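You operate a simulated robot arm through the tools that you are given. There is no shell and no other tool. Be economical: measure what you need, move in short steps, check, and stop when the job is done.

Carry out the task below with a simulated robot arm. There is one attempt and no reset: what you move stays moved.

Task
The red valve is dribbling into the bucket. Stop it and check the meter.
Fine: lift the meter lid, see the red pointer spin, shut the yellow valve, watch the pointer stop, shut the red one; then yellow valve open, lid shut. Where these are worked on the way, their far stop is far enough and under half their travel is too little: meter lid.

The check looks at the end state, three seconds after you hand in, the way a careful person would. Anything else that was tipped, shoved, dropped, spilled or broken makes it a failure. A push-on lid holds only when it is set on centred and level and pressed home; a screw cap is set on level and turned clockwise until tight.

Robot
A 6-joint arm with a two-finger parallel gripper, fixed in place. Base frame: the origin is at the foot of the arm, x ahead of it, y to its left, z up. Lengths are in mm, angles in degrees, forces in N, time in s.
With the tool pointing down near the work surface it reaches from about 320 to 460 mm from the base axis. Its first joint turns from -166.0 to 166.0 degrees. Payload 3.91 kg.
Tool frame: the origin (TCP) lies between the finger pads and is the grasp point; the fingertips stand 30 mm ahead of it; z points along the fingers, y is the line along which they close. The gripper opens to 110 mm. The fingers are 20 mm wide and 10 mm thick; the gripper's body (48 by 112 mm) begins 55 mm behind the TCP.
Orientation is that of the tool frame in the base frame, as a unit quaternion [x, y, z, w]. With the fingers straight down and closing along the base's y, the tool's x points along the base's -x, its y along +y and its z along -z.

Tools
- The arm moves only by the tool play_rows. Its argument "targets" is a list of rows, each a list of 7 numbers: the turn, a rotation vector about the base's x, y, z in units of 120 degrees (1.0 is 120 degrees), then the shift along the base's x, y, z in units of 250 mm (1.0 is 250 mm), then the gripper command, from -1 (fully open) to 1 (shut), values between in proportion. In form: [[ax, ay, az, dx, dy, dz, fingers], ...]. A call has 1 to 8 rows; each row is the pose to reach, as a shift and turn from the pose commanded when the call began. A call with a number of a shift or a turn outside -1 to 1 is refused whole. A row lasts 0.2 s, in which the tool goes at most 50 mm and 8.6 degrees; a call with a longer step from one row to the next is refused whole, and so is a gripper value outside its range. Where a pose cannot be reached the arm comes as near as it can. A force on the tool above 90 N (or 10 N above the force at the start of the call, whichever is more), or a blocked arm, ends the call early, and 0.2 s more pass. The fingers move at their own pace (about 45 mm/s each) and stop on an object; they squeeze with about 39 N. The grip force told is the motor's: it shows also when the fingers shut on nothing. Time passes only in rows, and 0.2 s behind the last, so rows that repeat a pose let the fingers close. The reply holds the time, the measured pose of the TCP, the force on the tool along the base axes, the opening and the grip force, in the units named above and with some noise, with the torque about the TCP (base axes, N m) and any sound that the robot's microphone picked up, and new pictures: "show" is both (left out), scene, wrist or none.
- Cameras (640 x 400 px; columns grow to the right, rows downward): "scene" is fixed at [220.3, -648.4, 1678.2]; the picture's right is [1.00, 0.03, 0.00], its down [0.03, -0.88, -0.48] and it looks along [-0.02, 0.48, -0.88] (base axes); focal length 234 px, centre (320, 200). "wrist" rides on the gripper at [71, 22, -107] in the tool frame; the picture's right is [-0.29, 0.96, 0.00], its down [-0.76, -0.23, -0.61] and it looks along [-0.58, -0.18, 0.79] (tool axes); focal length 243 px, centre (320, 200). There is no depth. A picture from a camera that has moved, and an enlarged one, comes with that camera's place and axes in the base frame and with its lens.
- raise_lower(by): slides the trunk up (or, below 0, down) by that many mm; the arm rides with it, the base frame stays. It gives what a move gives, with no picture.
- enlarge(camera, box): a new picture of the part [left, top, right, bottom] of that camera's present view, enlarged. It takes no simulated time.
- sign_off(): hands the job in; it is judged then, once.

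Work in short steps. Places have to be worked out from the pictures, the camera data and where the tool is seen: move nearer, look again, correct. Check each grasp and each placing, and mend what went wrong. You have 120 turns and 200 pictures in all, those below and enlarged ones among them. Open the gripper and draw the arm clear of the work before you hand the job in, unless the task says otherwise; then end with one line.

The tools are called after "Emit:" by a JSON object that holds its "name" and its "arguments". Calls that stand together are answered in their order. play_rows: Moves the arm, as the interface text tells. Its arguments: {"type":"object","properties":{"targets":{"type":"array","items":{"type":"array","items":{"type":"number"}}},"show":{"type":"string","enum":["both","scene","wrist","none"]}},"required":["targets"]} The other tools are called the same way: raise_lower (by) slides the trunk up or down; enlarge (camera, box) takes an enlarged picture of a part of a camera's view; sign_off () hands the job in.

At the start:

```text
clock: 0.0
position: [123.4, -301.8, 1368.8]
ee_rot: [0.0, 1.0, 0.0, 0.0]
force: [-0.6, 0.9, -0.8]
wrist_torque: [0.0, 0.02, 0.01]
grip_width: 110.0
gripper_force: 0.0
trunk travel left (down, up): [-538.0, 52.0]
```

scene: 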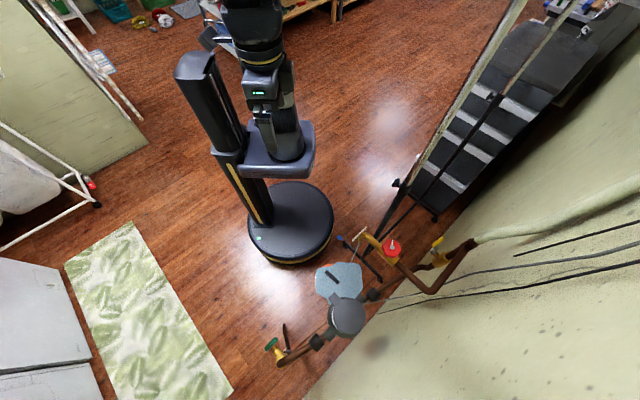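
wrist: 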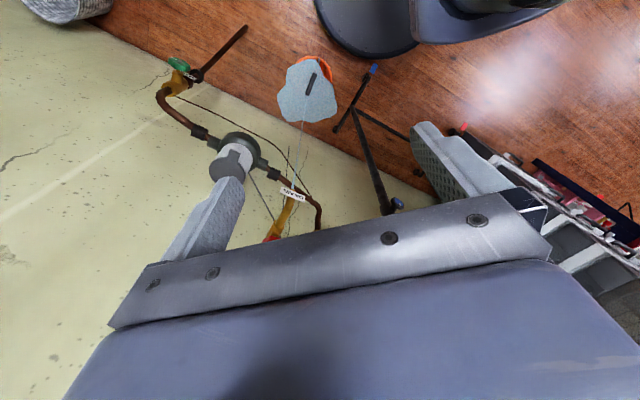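

I start by enlarging the pipework in both cameras to identify the parts.

Emit:
{"name": "enlarge", "arguments": {"camera": "scene", "box": [250, 210, 490, 370]}}

Emit:
{"name": "enlarge", "arguments": {"camera": "wrist", "box": [120, 20, 440, 260]}}

```text
2.50 times, centred on (370, 290) of scene
camera zoom: at [220.3, -648.4, 1678.2], right [1.0, 0.03, 0.0], down [0.03, -0.88, -0.48], along [-0.02, 0.48, -0.88], focal length 586 px, centre (195, -25)
```

zoom: 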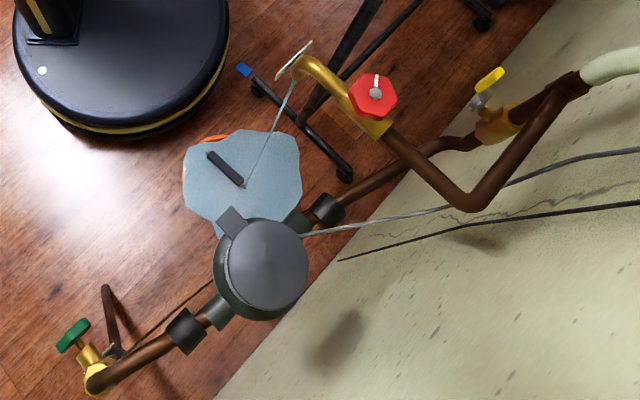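

```text
1.67 times, centred on (280, 140) of wrist
camera zoom: at [50.8, -279.2, 1474.4], right [0.29, 0.96, 0.0], down [0.76, -0.23, 0.61], along [0.58, -0.18, -0.79], focal length 404 px, centre (387, 300)
```

zoom: 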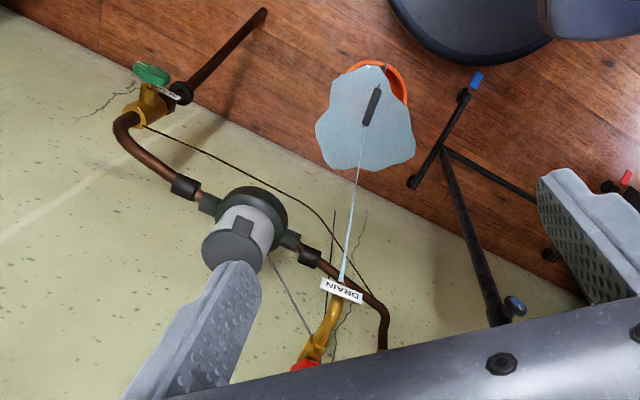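

The meter lid is about (293,-611,880), the pipe runs along (.775,.632), and the red valve is near (370,-478,1140). I turn the tool toward horizontal, facing the wall, so the wrist camera can look at the pipework.

Emit:
{"name": "play_rows", "arguments": {"targets": [[-0.0475, 0.0225, 0.0475, 0, 0, 0, -1], [-0.095, 0.045, 0.095, 0, 0, 0, -1], [-0.1425, 0.0675, 0.1425, 0, 0, 0, -1], [-0.19, 0.09, 0.19, 0, 0, 0, -1], [-0.2375, 0.1125, 0.2375, 0, 0, 0, -1], [-0.285, 0.135, 0.285, 0, 0, 0, -1], [-0.3325, 0.1575, 0.3325, 0, 0, 0, -1], [-0.38, 0.18, 0.38, 0, 0, 0, -1]], "show": "both"}}

```text
clock: 2.0
position: [92.4, -338.6, 1329.2]
ee_rot: [-0.337, 0.869, -0.305, -0.197]
force: [-0.2, 0.5, -0.2]
wrist_torque: [-0.02, 0.01, -0.01]
grip_width: 109.9
gripper_force: 0.1
trunk travel left (down, up): [-538.0, 52.0]
stopped in row 8: the arm was blocked; the commanded pose is now the measured one
camera wrist: at [42.0, -288.0, 1437.3], right [-0.48, 0.7, -0.54], down [0.77, 0.62, 0.12], along [0.42, -0.36, -0.83], focal length 243 px, centre (320, 200)
```

scene: 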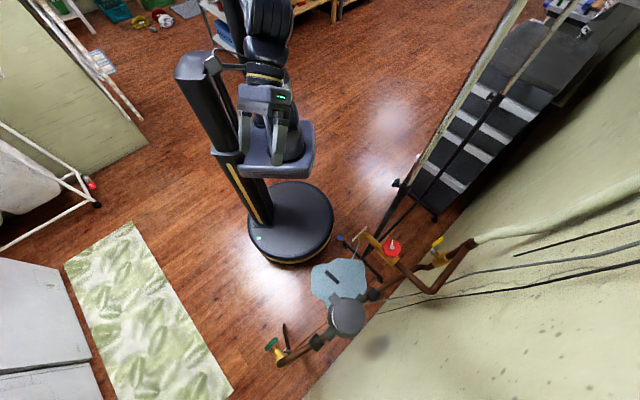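
wrist: 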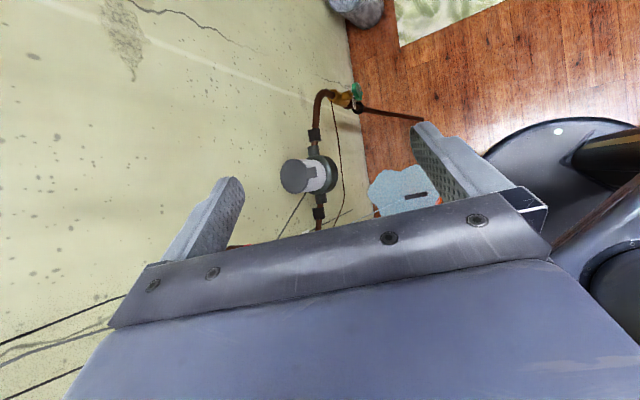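

The wrist blocked partway, probably against a joint limit this close in. I extend outward while continuing the turn.

Emit:
{"name": "play_rows", "arguments": {"targets": [[0, 0, 0, 0.06, -0.08, 0, -1], [0, 0, 0, 0.12, -0.16, 0, -1], [0, 0, 0, 0.18, -0.24, 0, -1], [-0.032, 0.0135, 0.036, 0.24, -0.28, 0, -1], [-0.064, 0.027, 0.072, 0.3, -0.32, 0, -1], [-0.096, 0.0405, 0.108, 0.36, -0.36, 0, -1], [-0.128, 0.054, 0.144, 0.42, -0.4, 0, -1], [-0.16, 0.0675, 0.18, 0.48, -0.44, 0, -1]], "show": "both"}}

```text
clock: 3.8
position: [214.3, -448.9, 1328.6]
ee_rot: [-0.48, 0.709, -0.453, -0.25]
force: [-0.8, -0.8, 0.3]
wrist_torque: [-0.01, 0.02, -0.02]
grip_width: 109.9
gripper_force: 0.0
trunk travel left (down, up): [-538.0, 52.0]
camera wrist: at [156.0, -382.6, 1423.8], right [-0.75, 0.26, -0.61], down [0.47, 0.85, -0.22], along [0.46, -0.46, -0.76], focal length 243 px, centre (320, 200)
```

scene: 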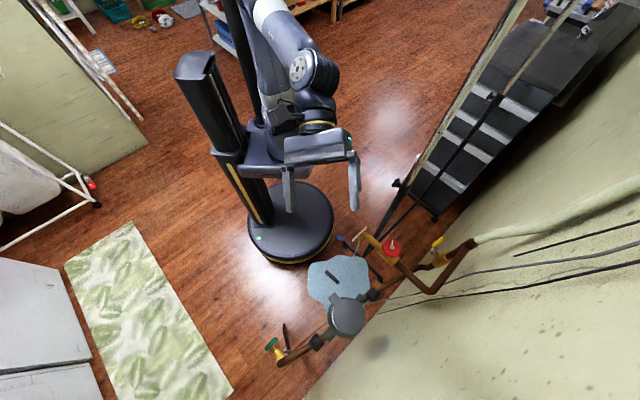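
wrist: 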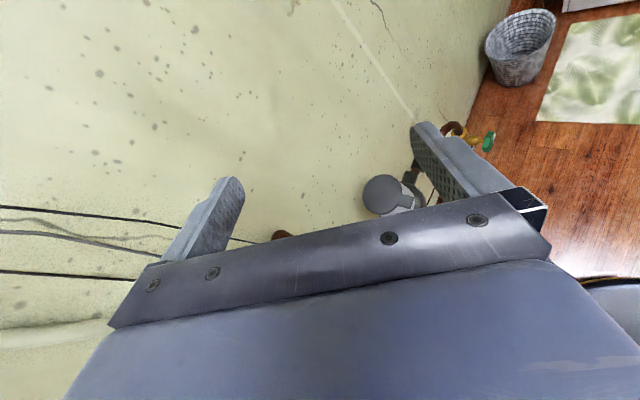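

Good progress; about 55° remain. I finish the turn in place.

Emit:
{"name": "play_rows", "arguments": {"targets": [[-0.0427, 0.0173, 0.047, 0, 0, 0, -1], [-0.0854, 0.0346, 0.094, 0, 0, 0, -1], [-0.128, 0.0519, 0.141, 0, 0, 0, -1], [-0.171, 0.0692, 0.188, 0, 0, 0, -1], [-0.2135, 0.0865, 0.235, 0, 0, 0, -1], [-0.256, 0.1038, 0.282, 0, 0, 0, -1], [-0.299, 0.121, 0.329, 0, 0, 0, -1]], "show": "both"}}

```text
clock: 5.4
position: [214.0, -447.4, 1329.3]
ee_rot: [0.64, -0.303, 0.638, 0.303]
force: [0.1, 0.8, -0.4]
wrist_torque: [0.01, 0.01, -0.02]
grip_width: 110.2
gripper_force: 0.1
out of reach, approached as far as the arm can: row 4
trunk travel left (down, up): [-538.0, 52.0]
camera wrist: at [129.2, -378.6, 1398.6], right [-0.74, -0.61, -0.29], down [-0.21, 0.62, -0.76], along [0.64, -0.5, -0.58], focal length 243 px, centre (320, 200)
```

scene: 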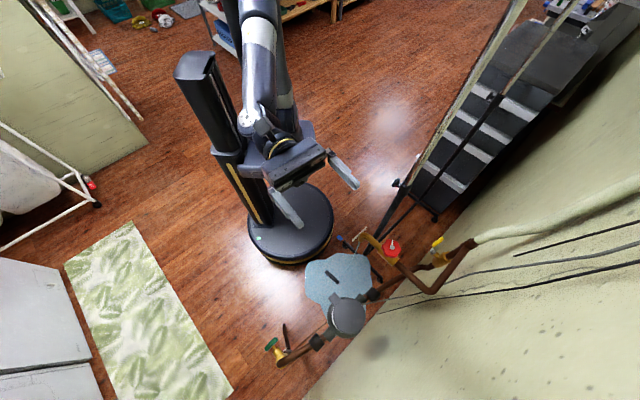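
wrist: 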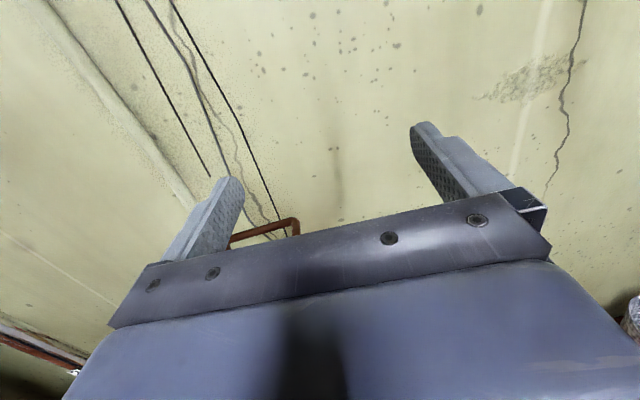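

The tool is level and faces the wall. I back off a little and lower the trunk for a front view of the valves.

Emit:
{"name": "play_rows", "arguments": {"targets": [[0, 0, 0, -0.1, 0.12, 0, -1], [0, 0, 0, -0.2, 0.24, 0, -1]], "show": "none"}}

Emit:
{"name": "raise_lower", "arguments": {"by": -100}}

Emit:
{"name": "enlarge", "arguments": {"camera": "wrist", "box": [0, 0, 640, 400]}}

```text
clock: 6.0
position: [163.5, -387.8, 1330.5]
ee_rot: [0.64, -0.302, 0.639, 0.302]
force: [0.4, -0.2, -0.6]
wrist_torque: [-0.03, 0.01, 0.0]
grip_width: 110.1
gripper_force: 0.0
trunk travel left (down, up): [-538.0, 52.0]
```

```text
clock: 7.3
position: [162.8, -388.4, 1229.3]
ee_rot: [0.64, -0.303, 0.638, 0.303]
force: [-0.1, 0.0, 0.3]
wrist_torque: [0.0, 0.02, 0.05]
grip_width: 109.9
gripper_force: 0.1
trunk travel left (down, up): [-438.0, 152.0]
```

```text
1.00 times, centred on (320, 200) of wrist (not enlarged: the box is as wide or as high as the picture)
camera zoom: at [78.5, -319.1, 1299.1], right [-0.74, -0.61, -0.29], down [-0.21, 0.62, -0.76], along [0.64, -0.5, -0.58], focal length 243 px, centre (320, 200)
```

zoom: 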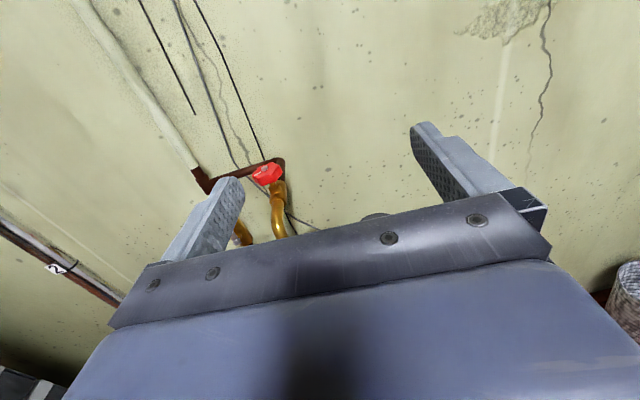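

Red handle triangulates to (381,-478,1139). I lower more, in clear space, to look at the meter and yellow valve.

Emit:
{"name": "raise_lower", "arguments": {"by": -150}}

Emit:
{"name": "enlarge", "arguments": {"camera": "wrist", "box": [0, 0, 640, 400]}}

```text
clock: 9.1
position: [163.8, -389.4, 1080.3]
ee_rot: [0.639, -0.303, 0.639, 0.303]
force: [0.0, 0.6, -0.3]
wrist_torque: [0.0, 0.01, -0.02]
grip_width: 109.7
gripper_force: 0.0
trunk travel left (down, up): [-288.0, 302.0]
```

```text
1.00 times, centred on (320, 200) of wrist (not enlarged: the box is as wide or as high as the picture)
camera zoom: at [78.5, -319.1, 1149.1], right [-0.74, -0.61, -0.29], down [-0.21, 0.62, -0.76], along [0.64, -0.5, -0.58], focal length 243 px, centre (320, 200)
```

zoom: 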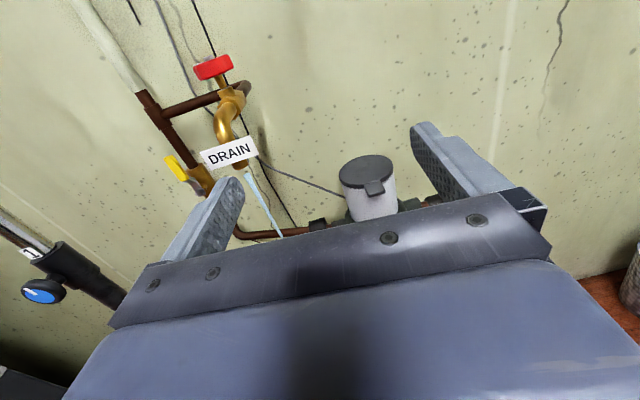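

Everything is visible now; I zoom for details.

Emit:
{"name": "enlarge", "arguments": {"camera": "wrist", "box": [120, 40, 280, 240]}}

Emit:
{"name": "enlarge", "arguments": {"camera": "wrist", "box": [300, 130, 460, 230]}}

Emit:
{"name": "enlarge", "arguments": {"camera": "scene", "box": [320, 220, 480, 320]}}

```text
2.00 times, centred on (200, 140) of wrist
camera zoom: at [78.5, -319.1, 1149.1], right [-0.74, -0.61, -0.29], down [-0.21, 0.62, -0.76], along [0.64, -0.5, -0.58], focal length 485 px, centre (560, 320)
```

zoom: 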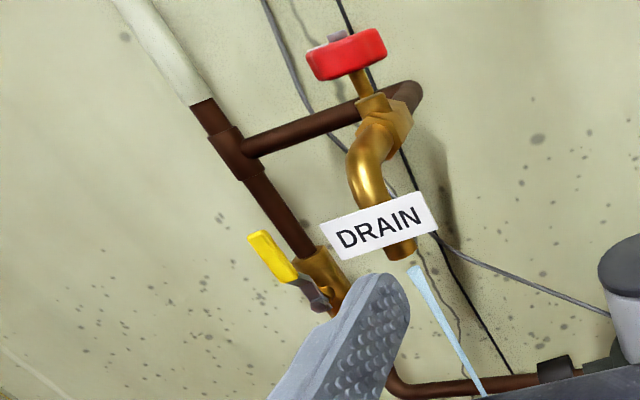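

```text
4.00 times, centred on (380, 180) of wrist
camera zoom: at [78.5, -319.1, 1149.1], right [-0.74, -0.61, -0.29], down [-0.21, 0.62, -0.76], along [0.64, -0.5, -0.58], focal length 970 px, centre (80, 280)
```

zoom: 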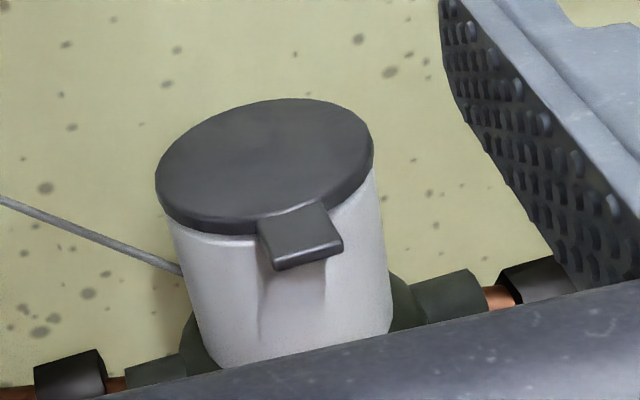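

```text
4.00 times, centred on (400, 270) of scene
camera zoom: at [220.3, -648.4, 1678.2], right [1.0, 0.03, 0.0], down [0.03, -0.88, -0.48], along [-0.02, 0.48, -0.88], focal length 938 px, centre (0, -80)
```

zoom: 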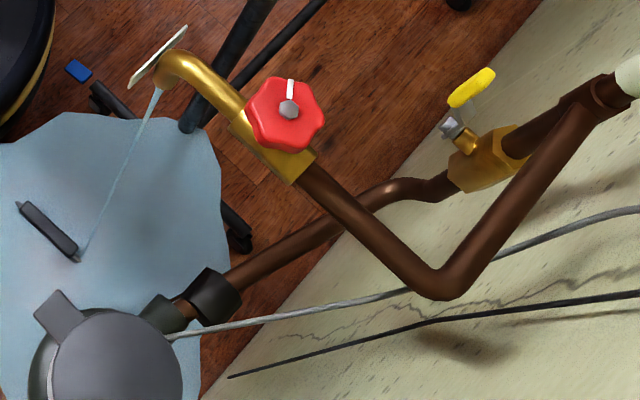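

Estimates: the lid tab is at (258,-567,922) facing the robot with its hinge on the wall side. The yellow lever runs from its pivot (561,-428,959) up to a tip near z 1030, and it points up, along the pipe, so it is open. I close the gripper, lower the trunk and line up below the tab.

Emit:
{"name": "raise_lower", "arguments": {"by": -180}}

Emit:
{"name": "play_rows", "arguments": {"targets": [[0, 0, 0, -0.03, -0.025, 0, 1], [0, 0, 0, -0.06, -0.05, 0, 1], [0, 0, 0, -0.12, -0.1, 0, 1], [0, 0, 0, -0.12, -0.1, 0, 1], [0, 0, 0, -0.12, -0.1, 0, 1], [0, 0, 0, -0.12, -0.1, 0, 1], [0, 0, 0, -0.12, -0.1, 0, 1]]}}

```text
clock: 11.1
position: [163.4, -389.6, 899.6]
ee_rot: [0.64, -0.303, 0.638, 0.303]
force: [0.1, -0.7, 0.0]
wrist_torque: [-0.02, 0.0, 0.0]
grip_width: 110.0
gripper_force: 0.2
trunk travel left (down, up): [-108.0, 482.0]
```

```text
clock: 12.7
position: [133.6, -413.8, 898.4]
ee_rot: [0.639, -0.303, 0.638, 0.303]
force: [0.7, -0.4, -0.1]
wrist_torque: [0.02, -0.02, -0.01]
grip_width: 0.1
gripper_force: 32.0
trunk travel left (down, up): [-108.0, 482.0]
camera wrist: at [48.0, -343.1, 968.4], right [-0.74, -0.61, -0.29], down [-0.21, 0.62, -0.76], along [0.64, -0.5, -0.58], focal length 243 px, centre (320, 200)
```

scene: 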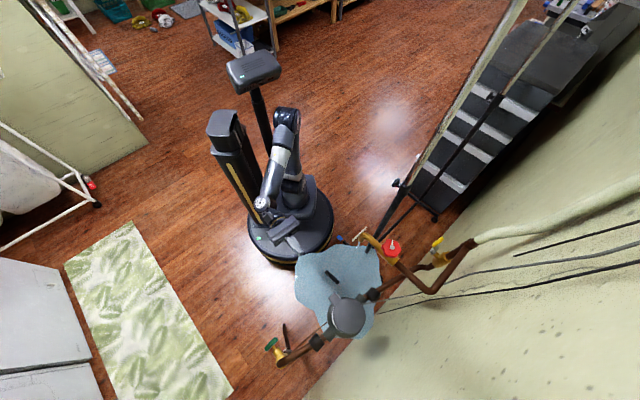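
wrist: 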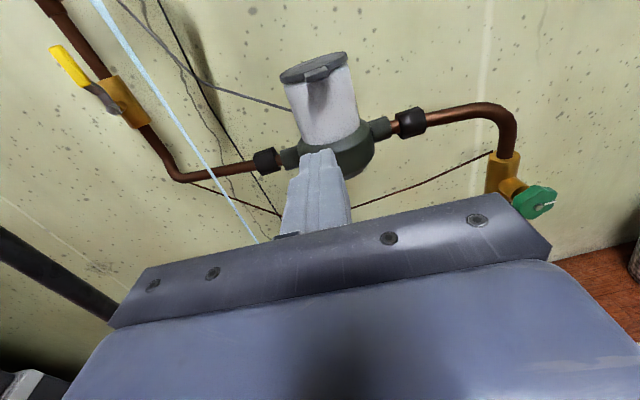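

I zoom in on the tab from this nearly level viewpoint.

Emit:
{"name": "enlarge", "arguments": {"camera": "wrist", "box": [260, 30, 388, 110]}}

Emit:
{"name": "enlarge", "arguments": {"camera": "wrist", "box": [30, 0, 158, 140]}}

```text
5.00 times, centred on (324, 70) of wrist
camera zoom: at [48.0, -343.1, 968.4], right [-0.74, -0.61, -0.29], down [-0.21, 0.62, -0.76], along [0.64, -0.5, -0.58], focal length 1213 px, centre (300, 850)
```

zoom: 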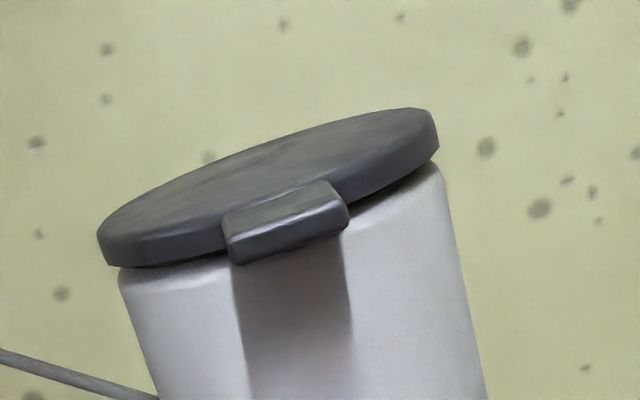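

```text
2.86 times, centred on (94, 70) of wrist
camera zoom: at [48.0, -343.1, 968.4], right [-0.74, -0.61, -0.29], down [-0.21, 0.62, -0.76], along [0.64, -0.5, -0.58], focal length 693 px, centre (966, 571)
```

zoom: 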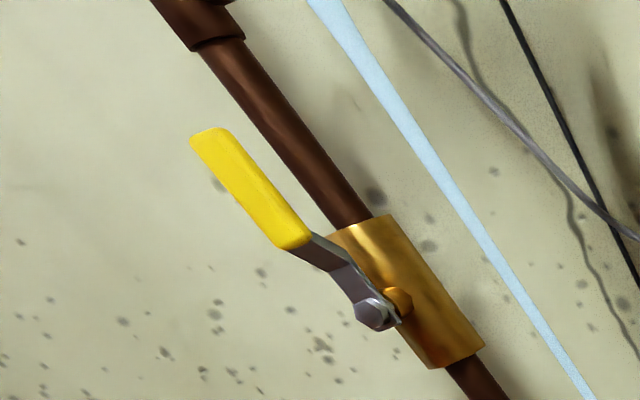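

The tab underside is at z≈913 with its front at n≈592. I advance with closed fingers just under that level.

Emit:
{"name": "play_rows", "arguments": {"targets": [[0, 0, 0, 0.098, -0.12, -0.02, 1], [0, 0, 0, 0.196, -0.24, -0.024, 1], [0, 0, 0, 0.294, -0.36, -0.028, 1], [0, 0, 0, 0.343, -0.42, -0.028, 1], [0, 0, 0, 0.39, -0.478, -0.028, 1]]}}

```text
clock: 13.9
position: [230.4, -534.8, 891.3]
ee_rot: [0.639, -0.303, 0.638, 0.303]
force: [0.5, 0.3, 0.4]
wrist_torque: [-0.01, 0.04, 0.0]
grip_width: 0.0
gripper_force: 38.1
trunk travel left (down, up): [-108.0, 482.0]
camera wrist: at [146.0, -464.1, 961.5], right [-0.74, -0.61, -0.29], down [-0.21, 0.62, -0.76], along [0.64, -0.5, -0.58], focal length 243 px, centre (320, 200)
```

scene: 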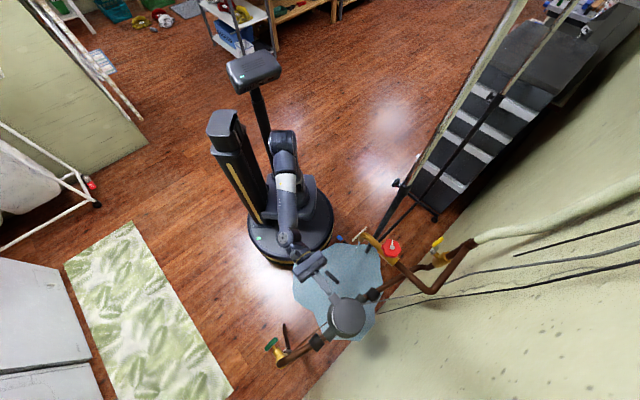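
wrist: 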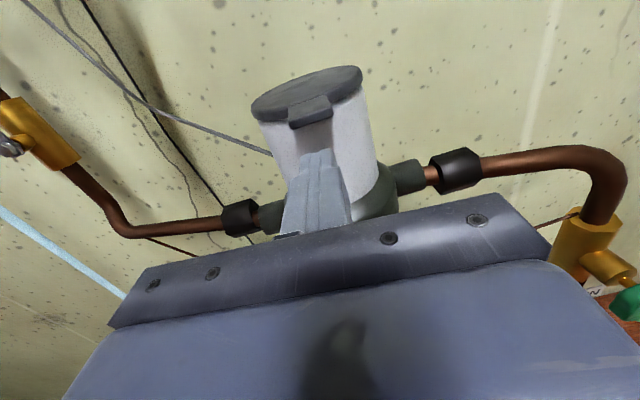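

The picture agrees with my tab estimate. I advance about 12 mm under the tab, then lift gently.

Emit:
{"name": "play_rows", "arguments": {"targets": [[0, 0, 0, 0.03, -0.037, 0, 1], [0, 0, 0, 0.03, -0.037, 0.03, 1], [0, 0, 0, 0.03, -0.037, 0.06, 1], [0, 0, 0, 0.03, -0.037, 0.09, 1], [0, 0, 0, 0.03, -0.037, 0.12, 1], [0, 0, 0, 0.03, -0.037, 0.14, 1]]}}

```text
clock: 15.3
position: [238.4, -543.6, 928.0]
ee_rot: [0.639, -0.303, 0.639, 0.303]
force: [0.8, -0.2, -0.6]
wrist_torque: [-0.02, 0.01, -0.03]
grip_width: 0.0
gripper_force: 37.9
trunk travel left (down, up): [-108.0, 482.0]
camera wrist: at [154.4, -472.9, 998.0], right [-0.74, -0.61, -0.29], down [-0.21, 0.62, -0.76], along [0.64, -0.5, -0.58], focal length 243 px, centre (320, 200)
```

scene: 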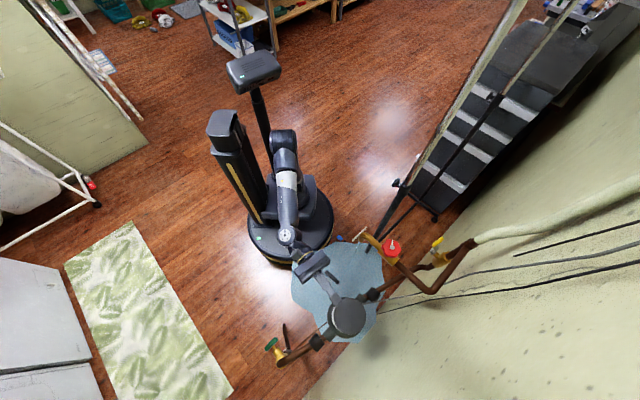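
wrist: 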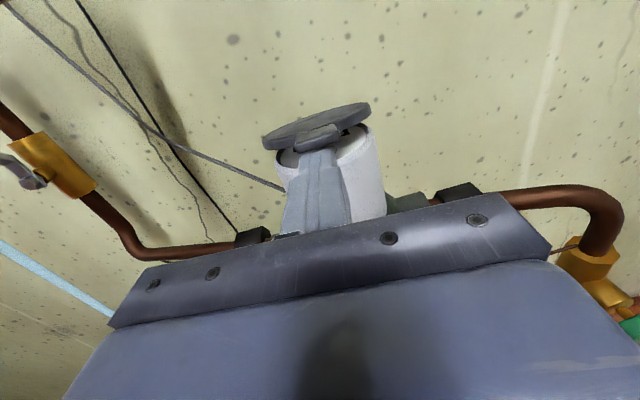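

The lid is lifting, hinged on the wall side. I follow its arc up and inward.

Emit:
{"name": "play_rows", "arguments": {"targets": [[0, 0, 0, 0.018, -0.022, 0.05, 1], [0, 0, 0, 0.035, -0.043, 0.1, 1], [0, 0, 0, 0.054, -0.066, 0.145, 1], [0, 0, 0, 0.073, -0.09, 0.184, 1], [0, 0, 0, 0.1, -0.12, 0.22, 1], [0, 0, 0, 0.124, -0.152, 0.244, 1], [0, 0, 0, 0.172, -0.211, 0.26, 1]]}}

```text
clock: 16.9
position: [281.7, -594.8, 992.6]
ee_rot: [0.64, -0.302, 0.639, 0.302]
force: [-0.2, 0.7, 0.3]
wrist_torque: [0.01, 0.02, -0.02]
grip_width: 0.2
gripper_force: 37.4
trunk travel left (down, up): [-108.0, 482.0]
camera wrist: at [195.8, -525.6, 1063.1], right [-0.74, -0.61, -0.29], down [-0.21, 0.62, -0.76], along [0.64, -0.5, -0.58], focal length 243 px, centre (320, 200)
```

scene: 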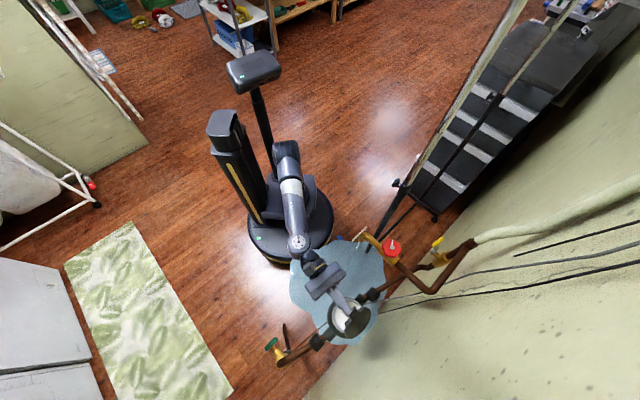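
wrist: 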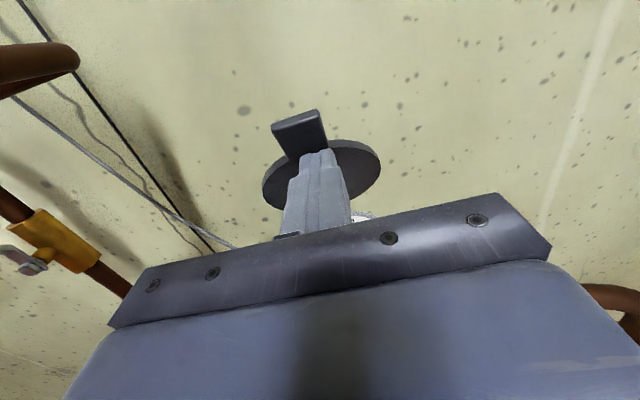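

The lid is well up. I keep pushing it toward the wall, watching the force.

Emit:
{"name": "play_rows", "arguments": {"targets": [[0, 0, 0, 0.03, -0.037, 0, 1], [0, 0, 0, 0.06, -0.073, 0, 1], [0, 0, 0, 0.09, -0.11, 0, 1], [0, 0, 0, 0.11, -0.135, 0, 1]]}}

Emit:
{"name": "enlarge", "arguments": {"camera": "scene", "box": [280, 240, 400, 360]}}

```text
clock: 17.9
position: [310.3, -628.8, 991.4]
ee_rot: [0.64, -0.302, 0.639, 0.303]
force: [0.4, -0.2, -0.5]
wrist_torque: [0.04, -0.02, -0.01]
grip_width: 0.0
gripper_force: 38.1
trunk travel left (down, up): [-108.0, 482.0]
camera wrist: at [224.1, -558.7, 1062.0], right [-0.74, -0.61, -0.29], down [-0.21, 0.62, -0.76], along [0.64, -0.5, -0.58], focal length 243 px, centre (320, 200)
```

scene: 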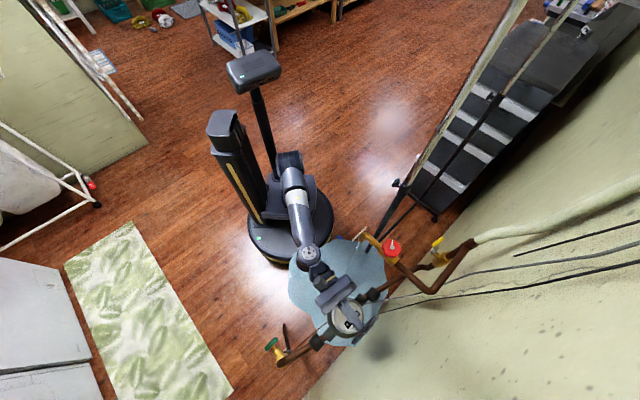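
wrist: 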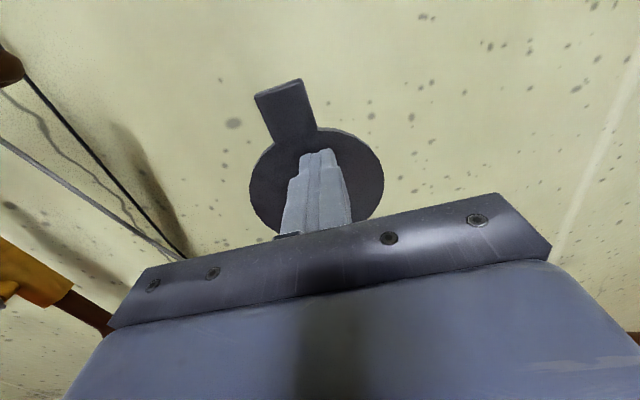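

```text
3.33 times, centred on (340, 300) of scene
camera zoom: at [220.3, -648.4, 1678.2], right [1.0, 0.03, 0.0], down [0.03, -0.88, -0.48], along [-0.02, 0.48, -0.88], focal length 782 px, centre (253, -133)
```

zoom: 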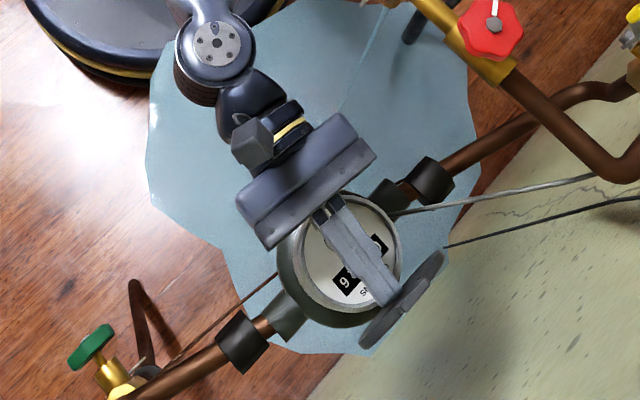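

The lid is about vertical. I push another 16 mm so it rests past vertical, then retreat.

Emit:
{"name": "play_rows", "arguments": {"targets": [[0, 0, 0, 0.02, -0.025, 0, 1], [0, 0, 0, 0.04, -0.05, 0, 1], [0, 0, 0, 0.04, -0.05, 0, 1]]}}

```text
clock: 18.7
position: [318.7, -641.3, 992.0]
ee_rot: [0.639, -0.303, 0.638, 0.304]
force: [-1.3, 0.1, -0.4]
wrist_torque: [0.02, -0.02, 0.0]
grip_width: 0.0
gripper_force: 37.6
trunk travel left (down, up): [-108.0, 482.0]
camera wrist: at [234.6, -571.6, 1062.2], right [-0.74, -0.61, -0.29], down [-0.21, 0.62, -0.76], along [0.64, -0.5, -0.58], focal length 243 px, centre (320, 200)
```

scene: 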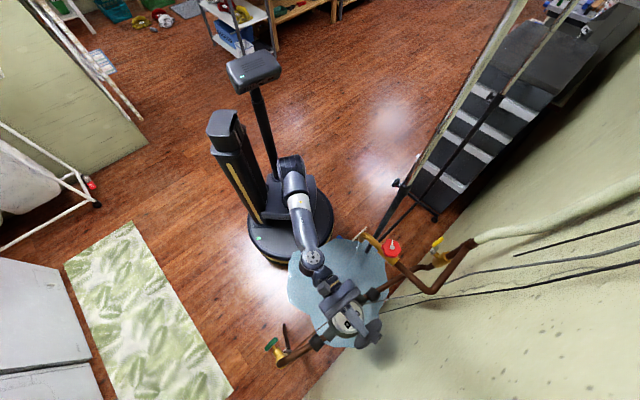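
wrist: 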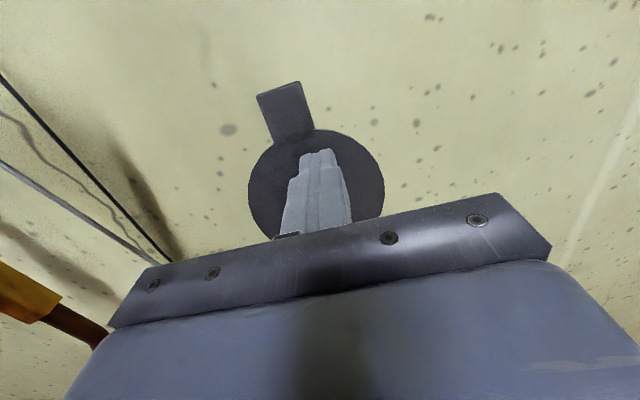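

I retreat straight back and look at the lid and pointer.

Emit:
{"name": "play_rows", "arguments": {"targets": [[0, 0, 0, -0.1, 0.122, 0.03, 1], [0, 0, 0, -0.2, 0.245, 0.06, 1], [0, 0, 0, -0.3, 0.37, 0.09, 1], [0, 0, 0, -0.4, 0.49, 0.12, 1], [0, 0, 0, -0.45, 0.55, 0.14, 1]]}}

Emit:
{"name": "enlarge", "arguments": {"camera": "scene", "box": [310, 260, 390, 360]}}

Emit:
{"name": "enlarge", "arguments": {"camera": "wrist", "box": [250, 50, 410, 170]}}

```text
clock: 19.9
position: [205.7, -505.0, 1027.4]
ee_rot: [0.64, -0.303, 0.639, 0.303]
force: [0.7, -0.4, -0.6]
wrist_torque: [0.01, -0.02, 0.01]
grip_width: 0.0
gripper_force: 37.8
trunk travel left (down, up): [-108.0, 482.0]
camera wrist: at [121.2, -435.5, 1097.6], right [-0.74, -0.61, -0.29], down [-0.21, 0.62, -0.76], along [0.64, -0.5, -0.58], focal length 243 px, centre (320, 200)
```

scene: 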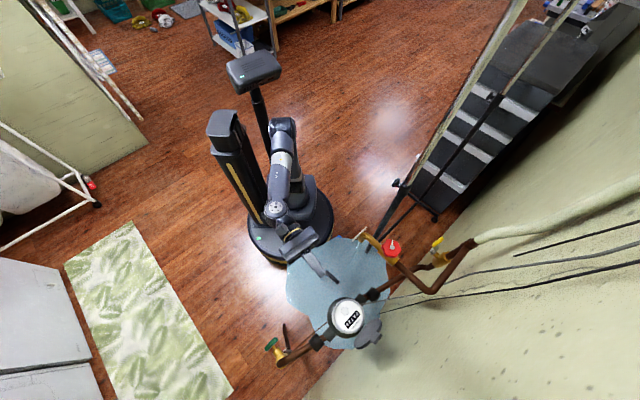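
wrist: 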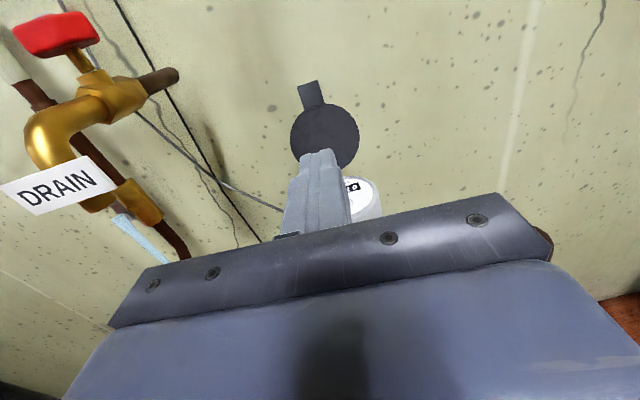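

```text
4.00 times, centred on (350, 310) of scene
camera zoom: at [220.3, -648.4, 1678.2], right [1.0, 0.03, 0.0], down [0.03, -0.88, -0.48], along [-0.02, 0.48, -0.88], focal length 938 px, centre (200, -240)
```

zoom: 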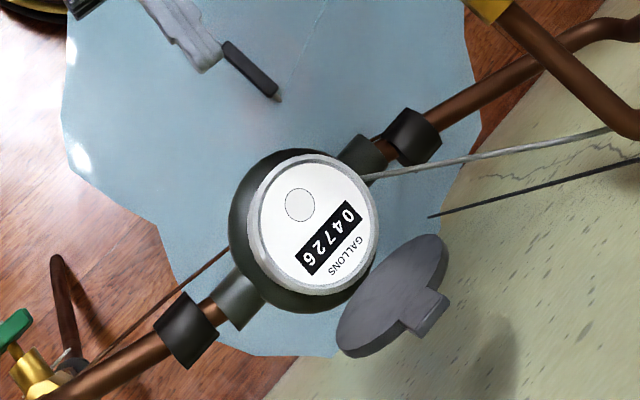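

```text
3.33 times, centred on (330, 110) of wrist
camera zoom: at [121.2, -435.5, 1097.6], right [-0.74, -0.61, -0.29], down [-0.21, 0.62, -0.76], along [0.64, -0.5, -0.58], focal length 809 px, centre (287, 500)
```

zoom: 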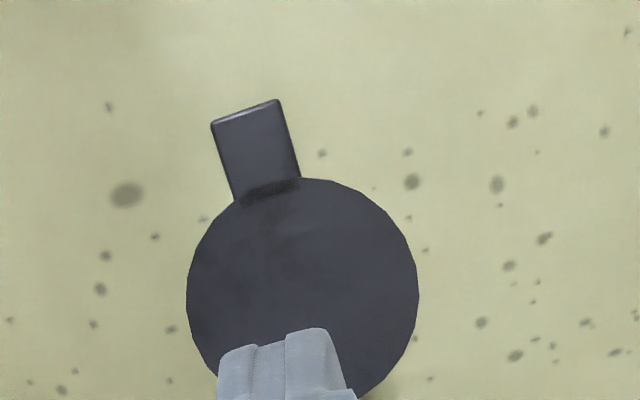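

The lid stays open and the dial shows. I zoom hard on the dial to see the red pointer.

Emit:
{"name": "enlarge", "arguments": {"camera": "scene", "box": [334, 296, 366, 334]}}

Emit:
{"name": "play_rows", "arguments": {"targets": [[0, 0, 0, 0, 0, 0, 1], [0, 0, 0, 0, 0, 0, 1]], "show": "none"}}

Emit:
{"name": "enlarge", "arguments": {"camera": "scene", "box": [334, 296, 366, 334]}}

```text
10.53 times, centred on (350, 315) of scene
camera zoom: at [220.3, -648.4, 1678.2], right [1.0, 0.03, 0.0], down [0.03, -0.88, -0.48], along [-0.02, 0.48, -0.88], focal length 2468 px, centre (4, -1010)
```

zoom: 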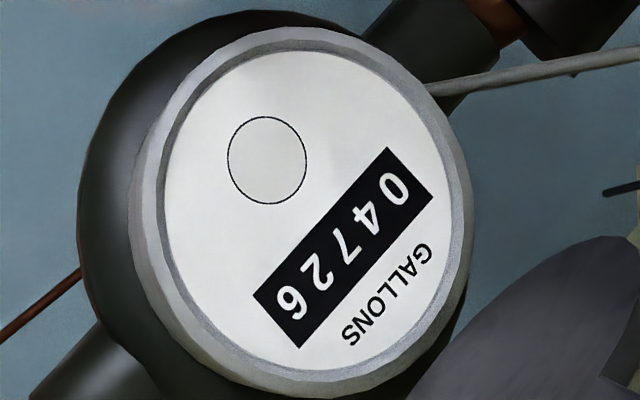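

```text
clock: 20.5
position: [206.7, -505.1, 1028.6]
ee_rot: [0.639, -0.303, 0.638, 0.303]
force: [0.1, -0.3, -0.1]
wrist_torque: [0.04, -0.01, 0.0]
grip_width: 0.0
gripper_force: 37.1
trunk travel left (down, up): [-108.0, 482.0]
```

```text
10.53 times, centred on (350, 315) of scene
camera zoom: at [220.3, -648.4, 1678.2], right [1.0, 0.03, 0.0], down [0.03, -0.88, -0.48], along [-0.02, 0.48, -0.88], focal length 2468 px, centre (4, -1010)
```

zoom: 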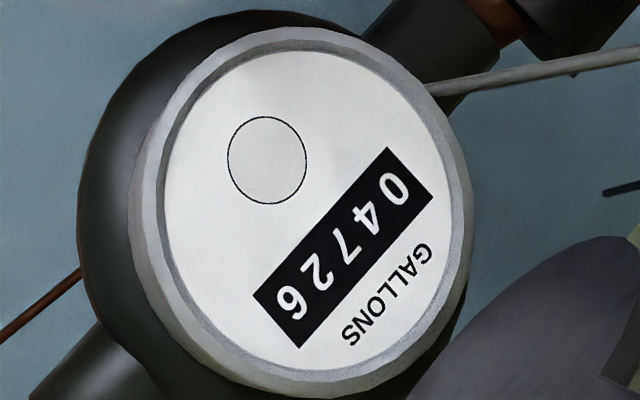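

No pointer is visible in that window from here. I back off, raise and open the fingers to view the dial with the wrist camera.

Emit:
{"name": "play_rows", "arguments": {"targets": [[0, 0, 0, -0.06, 0.15, 0, 1], [0, 0, 0, -0.12, 0.3, 0, -1], [0, 0, 0, -0.16, 0.384, 0, -1], [0, 0, 0, -0.16, 0.384, 0, -1], [0, 0, 0, -0.16, 0.384, 0, -1], [0, 0, 0, -0.16, 0.384, 0, -1], [0, 0, 0, -0.16, 0.384, 0, -1]], "show": "none"}}

Emit:
{"name": "raise_lower", "arguments": {"by": 130}}

Emit:
{"name": "enlarge", "arguments": {"camera": "wrist", "box": [0, 0, 640, 400]}}

Emit:
{"name": "enlarge", "arguments": {"camera": "wrist", "box": [320, 150, 420, 230]}}

```text
clock: 22.1
position: [166.7, -408.6, 1029.2]
ee_rot: [0.64, -0.302, 0.638, 0.303]
force: [0.4, 0.4, -0.2]
wrist_torque: [0.02, 0.01, 0.0]
grip_width: 110.0
gripper_force: 0.0
trunk travel left (down, up): [-108.0, 482.0]
```

```text
clock: 23.7
position: [164.9, -408.7, 1159.4]
ee_rot: [0.64, -0.302, 0.639, 0.302]
force: [-1.1, 0.0, 0.3]
wrist_torque: [0.02, -0.01, -0.01]
grip_width: 109.9
gripper_force: 0.0
trunk travel left (down, up): [-238.0, 352.0]
```

```text
1.00 times, centred on (320, 200) of wrist (not enlarged: the box is as wide or as high as the picture)
camera zoom: at [81.6, -338.8, 1228.8], right [-0.74, -0.61, -0.29], down [-0.21, 0.62, -0.76], along [0.64, -0.5, -0.58], focal length 243 px, centre (320, 200)
```

zoom: 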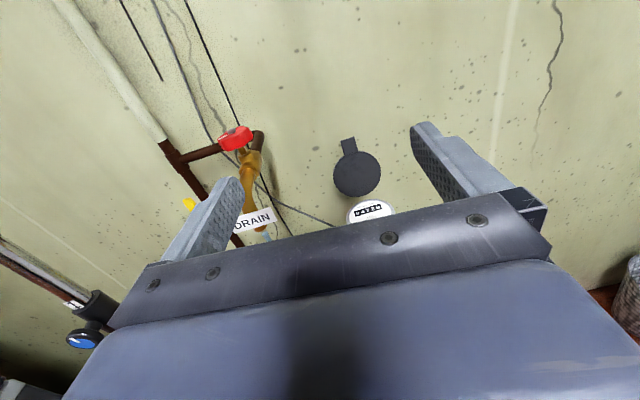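

```text
5.00 times, centred on (370, 190) of wrist
camera zoom: at [81.6, -338.8, 1228.8], right [-0.74, -0.61, -0.29], down [-0.21, 0.62, -0.76], along [0.64, -0.5, -0.58], focal length 1213 px, centre (70, 250)
```

zoom: 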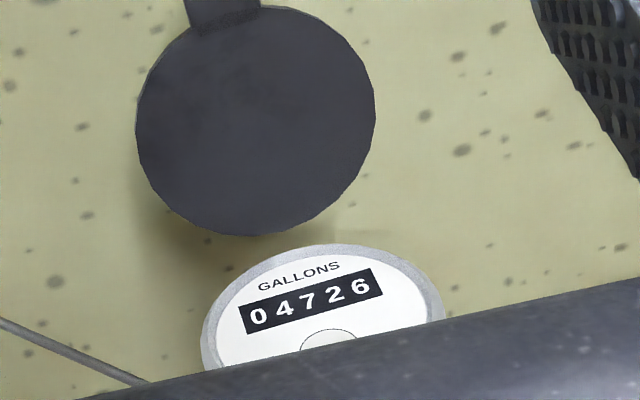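

The dial window is just hidden by the gripper body; I lower 60 mm.

Emit:
{"name": "raise_lower", "arguments": {"by": -70}}

Emit:
{"name": "enlarge", "arguments": {"camera": "wrist", "box": [330, 140, 430, 220]}}

```text
clock: 24.7
position: [166.1, -408.8, 1089.2]
ee_rot: [0.64, -0.303, 0.638, 0.303]
force: [0.2, 1.0, -0.4]
wrist_torque: [0.0, 0.0, 0.0]
grip_width: 109.8
gripper_force: 0.0
trunk travel left (down, up): [-168.0, 422.0]
```

```text
5.00 times, centred on (380, 180) of wrist
camera zoom: at [81.6, -338.8, 1158.8], right [-0.74, -0.61, -0.29], down [-0.21, 0.62, -0.76], along [0.64, -0.5, -0.58], focal length 1213 px, centre (20, 300)
```

zoom: 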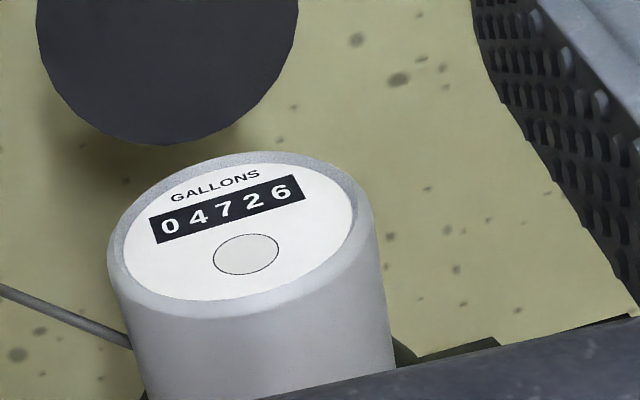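

Emit:
{"name": "enlarge", "arguments": {"camera": "wrist", "box": [368, 182, 390, 198]}}

Emit:
{"name": "enlarge", "arguments": {"camera": "wrist", "box": [130, 40, 290, 240]}}

```text
16.00 times, centred on (379, 190) of wrist
camera zoom: at [81.6, -338.8, 1158.8], right [-0.74, -0.61, -0.29], down [-0.21, 0.62, -0.76], along [0.64, -0.5, -0.58], focal length 3882 px, centre (-624, 360)
```

zoom: 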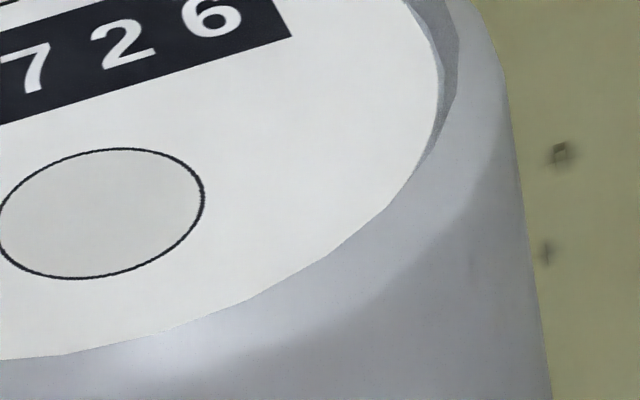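

```text
2.00 times, centred on (210, 140) of wrist
camera zoom: at [81.6, -338.8, 1158.8], right [-0.74, -0.61, -0.29], down [-0.21, 0.62, -0.76], along [0.64, -0.5, -0.58], focal length 485 px, centre (540, 320)
```

zoom: 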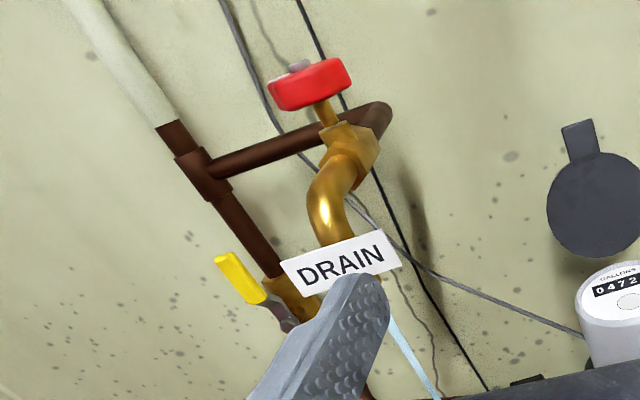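

No red pointer is drawn in the dial window from either camera. The dial reads 04726, and the stream at the spout shows the flow. I note that and go on. I close the fingers and move along the wall, well clear of the spout, to face the yellow valve.

Emit:
{"name": "play_rows", "arguments": {"targets": [[0, 0, 0, 0.12, 0.1, 0, 1], [0, 0, 0, 0.24, 0.2, 0, 1], [0, 0, 0, 0.36, 0.3, 0, 1], [0, 0, 0, 0.48, 0.4, 0, 1], [0, 0, 0, 0.6, 0.5, 0, 1], [0, 0, 0, 0.72, 0.6, 0, 1], [0, 0, 0, 0.84, 0.7, 0, 1], [0, 0, 0, 0.93, 0.76, 0, 1]], "show": "both"}}

```text
clock: 25.8
position: [198.6, -374.0, 1070.4]
ee_rot: [0.602, -0.4, 0.585, 0.368]
force: [0.5, -0.3, -0.3]
wrist_torque: [-0.04, 0.0, 0.03]
grip_width: 18.1
gripper_force: 0.0
out of reach, approached as far as the arm can: row 5
trunk travel left (down, up): [-168.0, 422.0]
stopped in row 5: the arm was blocked; the commanded pose is now the measured one
camera wrist: at [133.8, -288.0, 1144.8], right [-0.87, -0.38, -0.31], down [-0.04, 0.69, -0.73], along [0.49, -0.62, -0.61], focal length 243 px, centre (320, 200)
```

scene: 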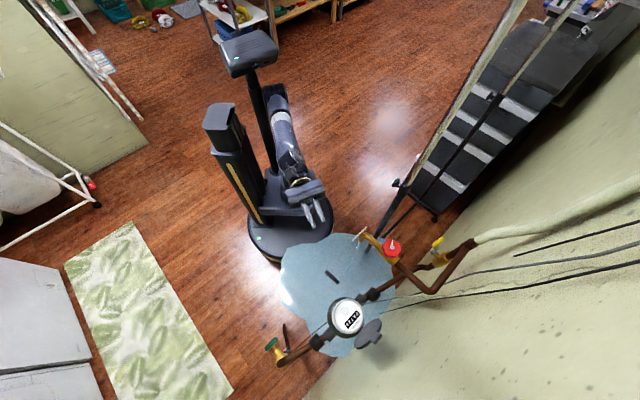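
wrist: 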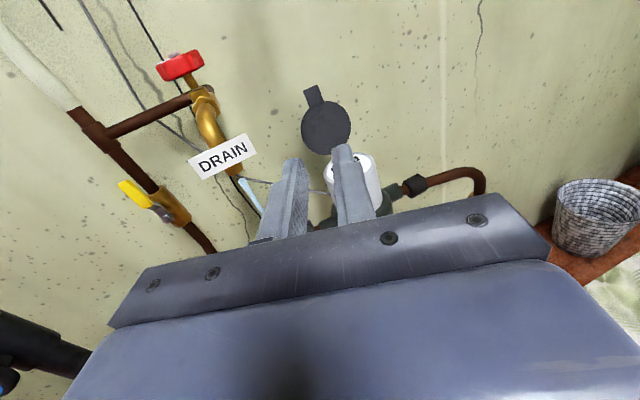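

The wrist ran into a limit with this fixed yaw. Now the tool is nearly radial, so I swing everything about the base axis (first joint only) toward azimuth -36°, where the yellow valve lies.

Emit:
{"name": "play_rows", "arguments": {"targets": [[0, 0, 0.054, 0.165, 0.1, 0, 1], [0, 0, 0.108, 0.317, 0.218, 0, 1], [0, 0, 0.1625, 0.454, 0.352, 0, 1], [0, 0, 0.217, 0.576, 0.5, 0, 1], [0, 0, 0.217, 0.576, 0.5, 0, 1]], "show": "both"}}

```text
clock: 26.3
position: [192.7, -375.3, 1060.5]
ee_rot: [0.601, -0.415, 0.573, 0.372]
force: [0.4, 0.1, 0.4]
wrist_torque: [0.01, -0.01, 0.03]
grip_width: 0.0
gripper_force: 32.0
trunk travel left (down, up): [-168.0, 422.0]
stopped in row 2: the arm was blocked; the commanded pose is now the measured one
camera wrist: at [130.9, -289.5, 1137.2], right [-0.88, -0.34, -0.32], down [-0.02, 0.7, -0.71], along [0.47, -0.62, -0.63], focal length 243 px, centre (320, 200)
```

scene: 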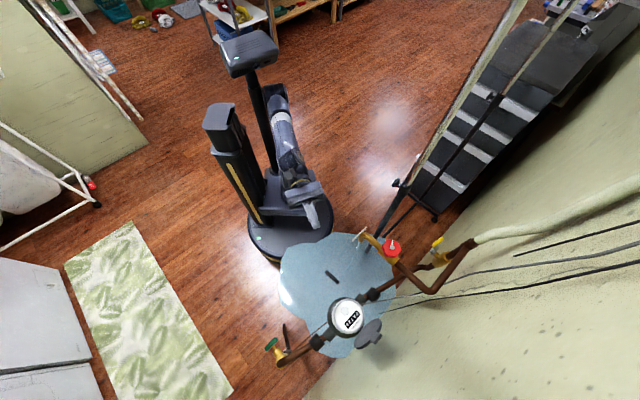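
wrist: 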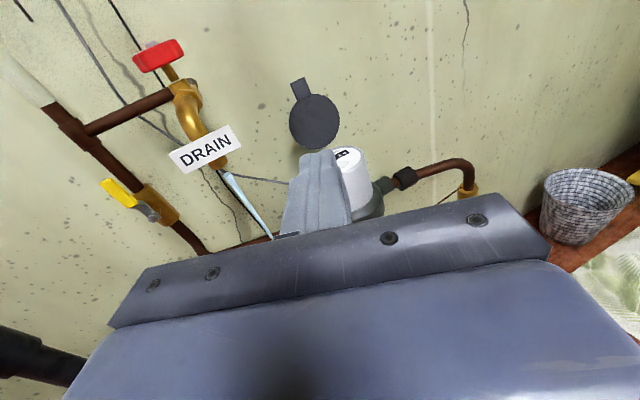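

Blocked again; the elbow sits close to the mast in the scene picture. I raise the trunk to pass above the red tap, and extend the arm before swinging.

Emit:
{"name": "raise_lower", "arguments": {"by": 200}}

Emit:
{"name": "play_rows", "arguments": {"targets": [[0, 0, 0, 0.06, -0.12, 0, 1], [0, 0, 0, 0.12, -0.24, 0, 1], [0, 0, 0, 0.18, -0.36, 0, 1], [0, 0, 0, 0.22, -0.44, 0, 1]], "show": "scene"}}

```text
clock: 28.5
position: [192.2, -374.3, 1261.3]
ee_rot: [0.602, -0.414, 0.573, 0.372]
force: [-0.1, 0.3, -0.5]
wrist_torque: [0.0, -0.02, 0.03]
grip_width: 0.0
gripper_force: 37.8
trunk travel left (down, up): [-368.0, 222.0]
```

```text
clock: 29.5
position: [248.9, -484.7, 1261.3]
ee_rot: [0.602, -0.414, 0.573, 0.371]
force: [-0.2, -0.7, 0.1]
wrist_torque: [0.03, -0.02, 0.01]
grip_width: 0.1
gripper_force: 37.5
trunk travel left (down, up): [-368.0, 222.0]
```

scene: 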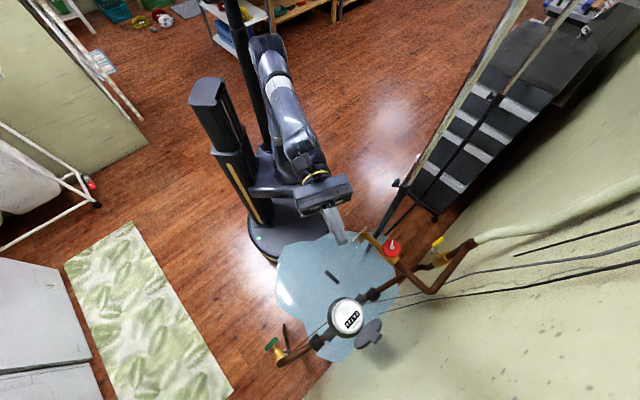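

Emit:
{"name": "play_rows", "arguments": {"targets": [[0, 0, 0.0375, 0.15, 0.084, 0, 1], [0, 0, 0.075, 0.292, 0.18, 0, 1], [0, 0, 0.1125, 0.426, 0.286, 0, 1], [0, 0, 0.15, 0.551, 0.403, 0, 1], [0, 0, 0.1875, 0.667, 0.529, 0, 1], [0, 0, 0.223, 0.768, 0.658, 0, 1]], "show": "both"}}

```text
clock: 30.9
position: [432.5, -326.1, 1259.6]
ee_rot: [0.682, -0.26, 0.645, 0.225]
force: [0.3, -0.3, -0.6]
wrist_torque: [-0.02, -0.04, 0.0]
grip_width: 0.3
gripper_force: 37.9
out of reach, approached as far as the arm can: row 5, 6
trunk travel left (down, up): [-368.0, 222.0]
camera wrist: at [339.8, -278.1, 1335.9], right [-0.63, -0.71, -0.32], down [-0.34, 0.62, -0.71], along [0.7, -0.34, -0.63], focal length 243 px, centre (320, 200)
```

scene: 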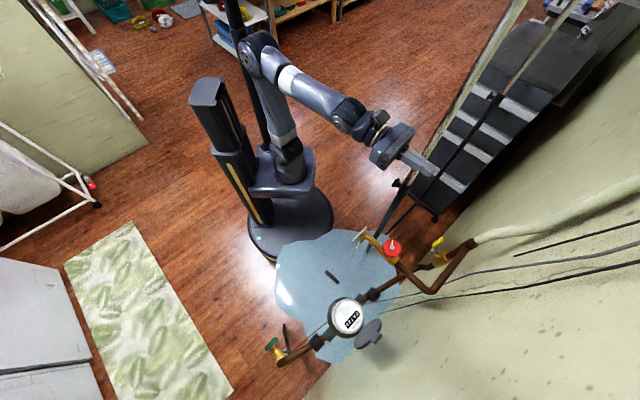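
wrist: 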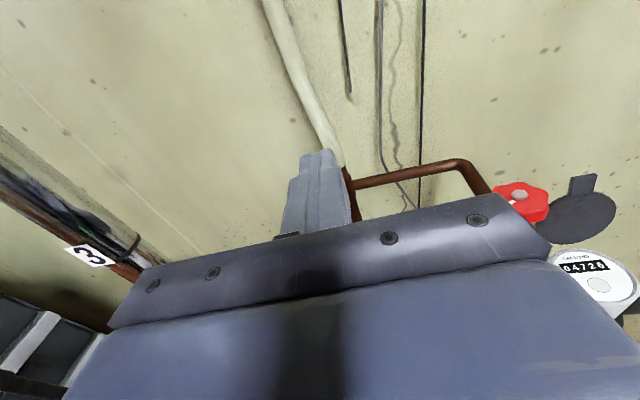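

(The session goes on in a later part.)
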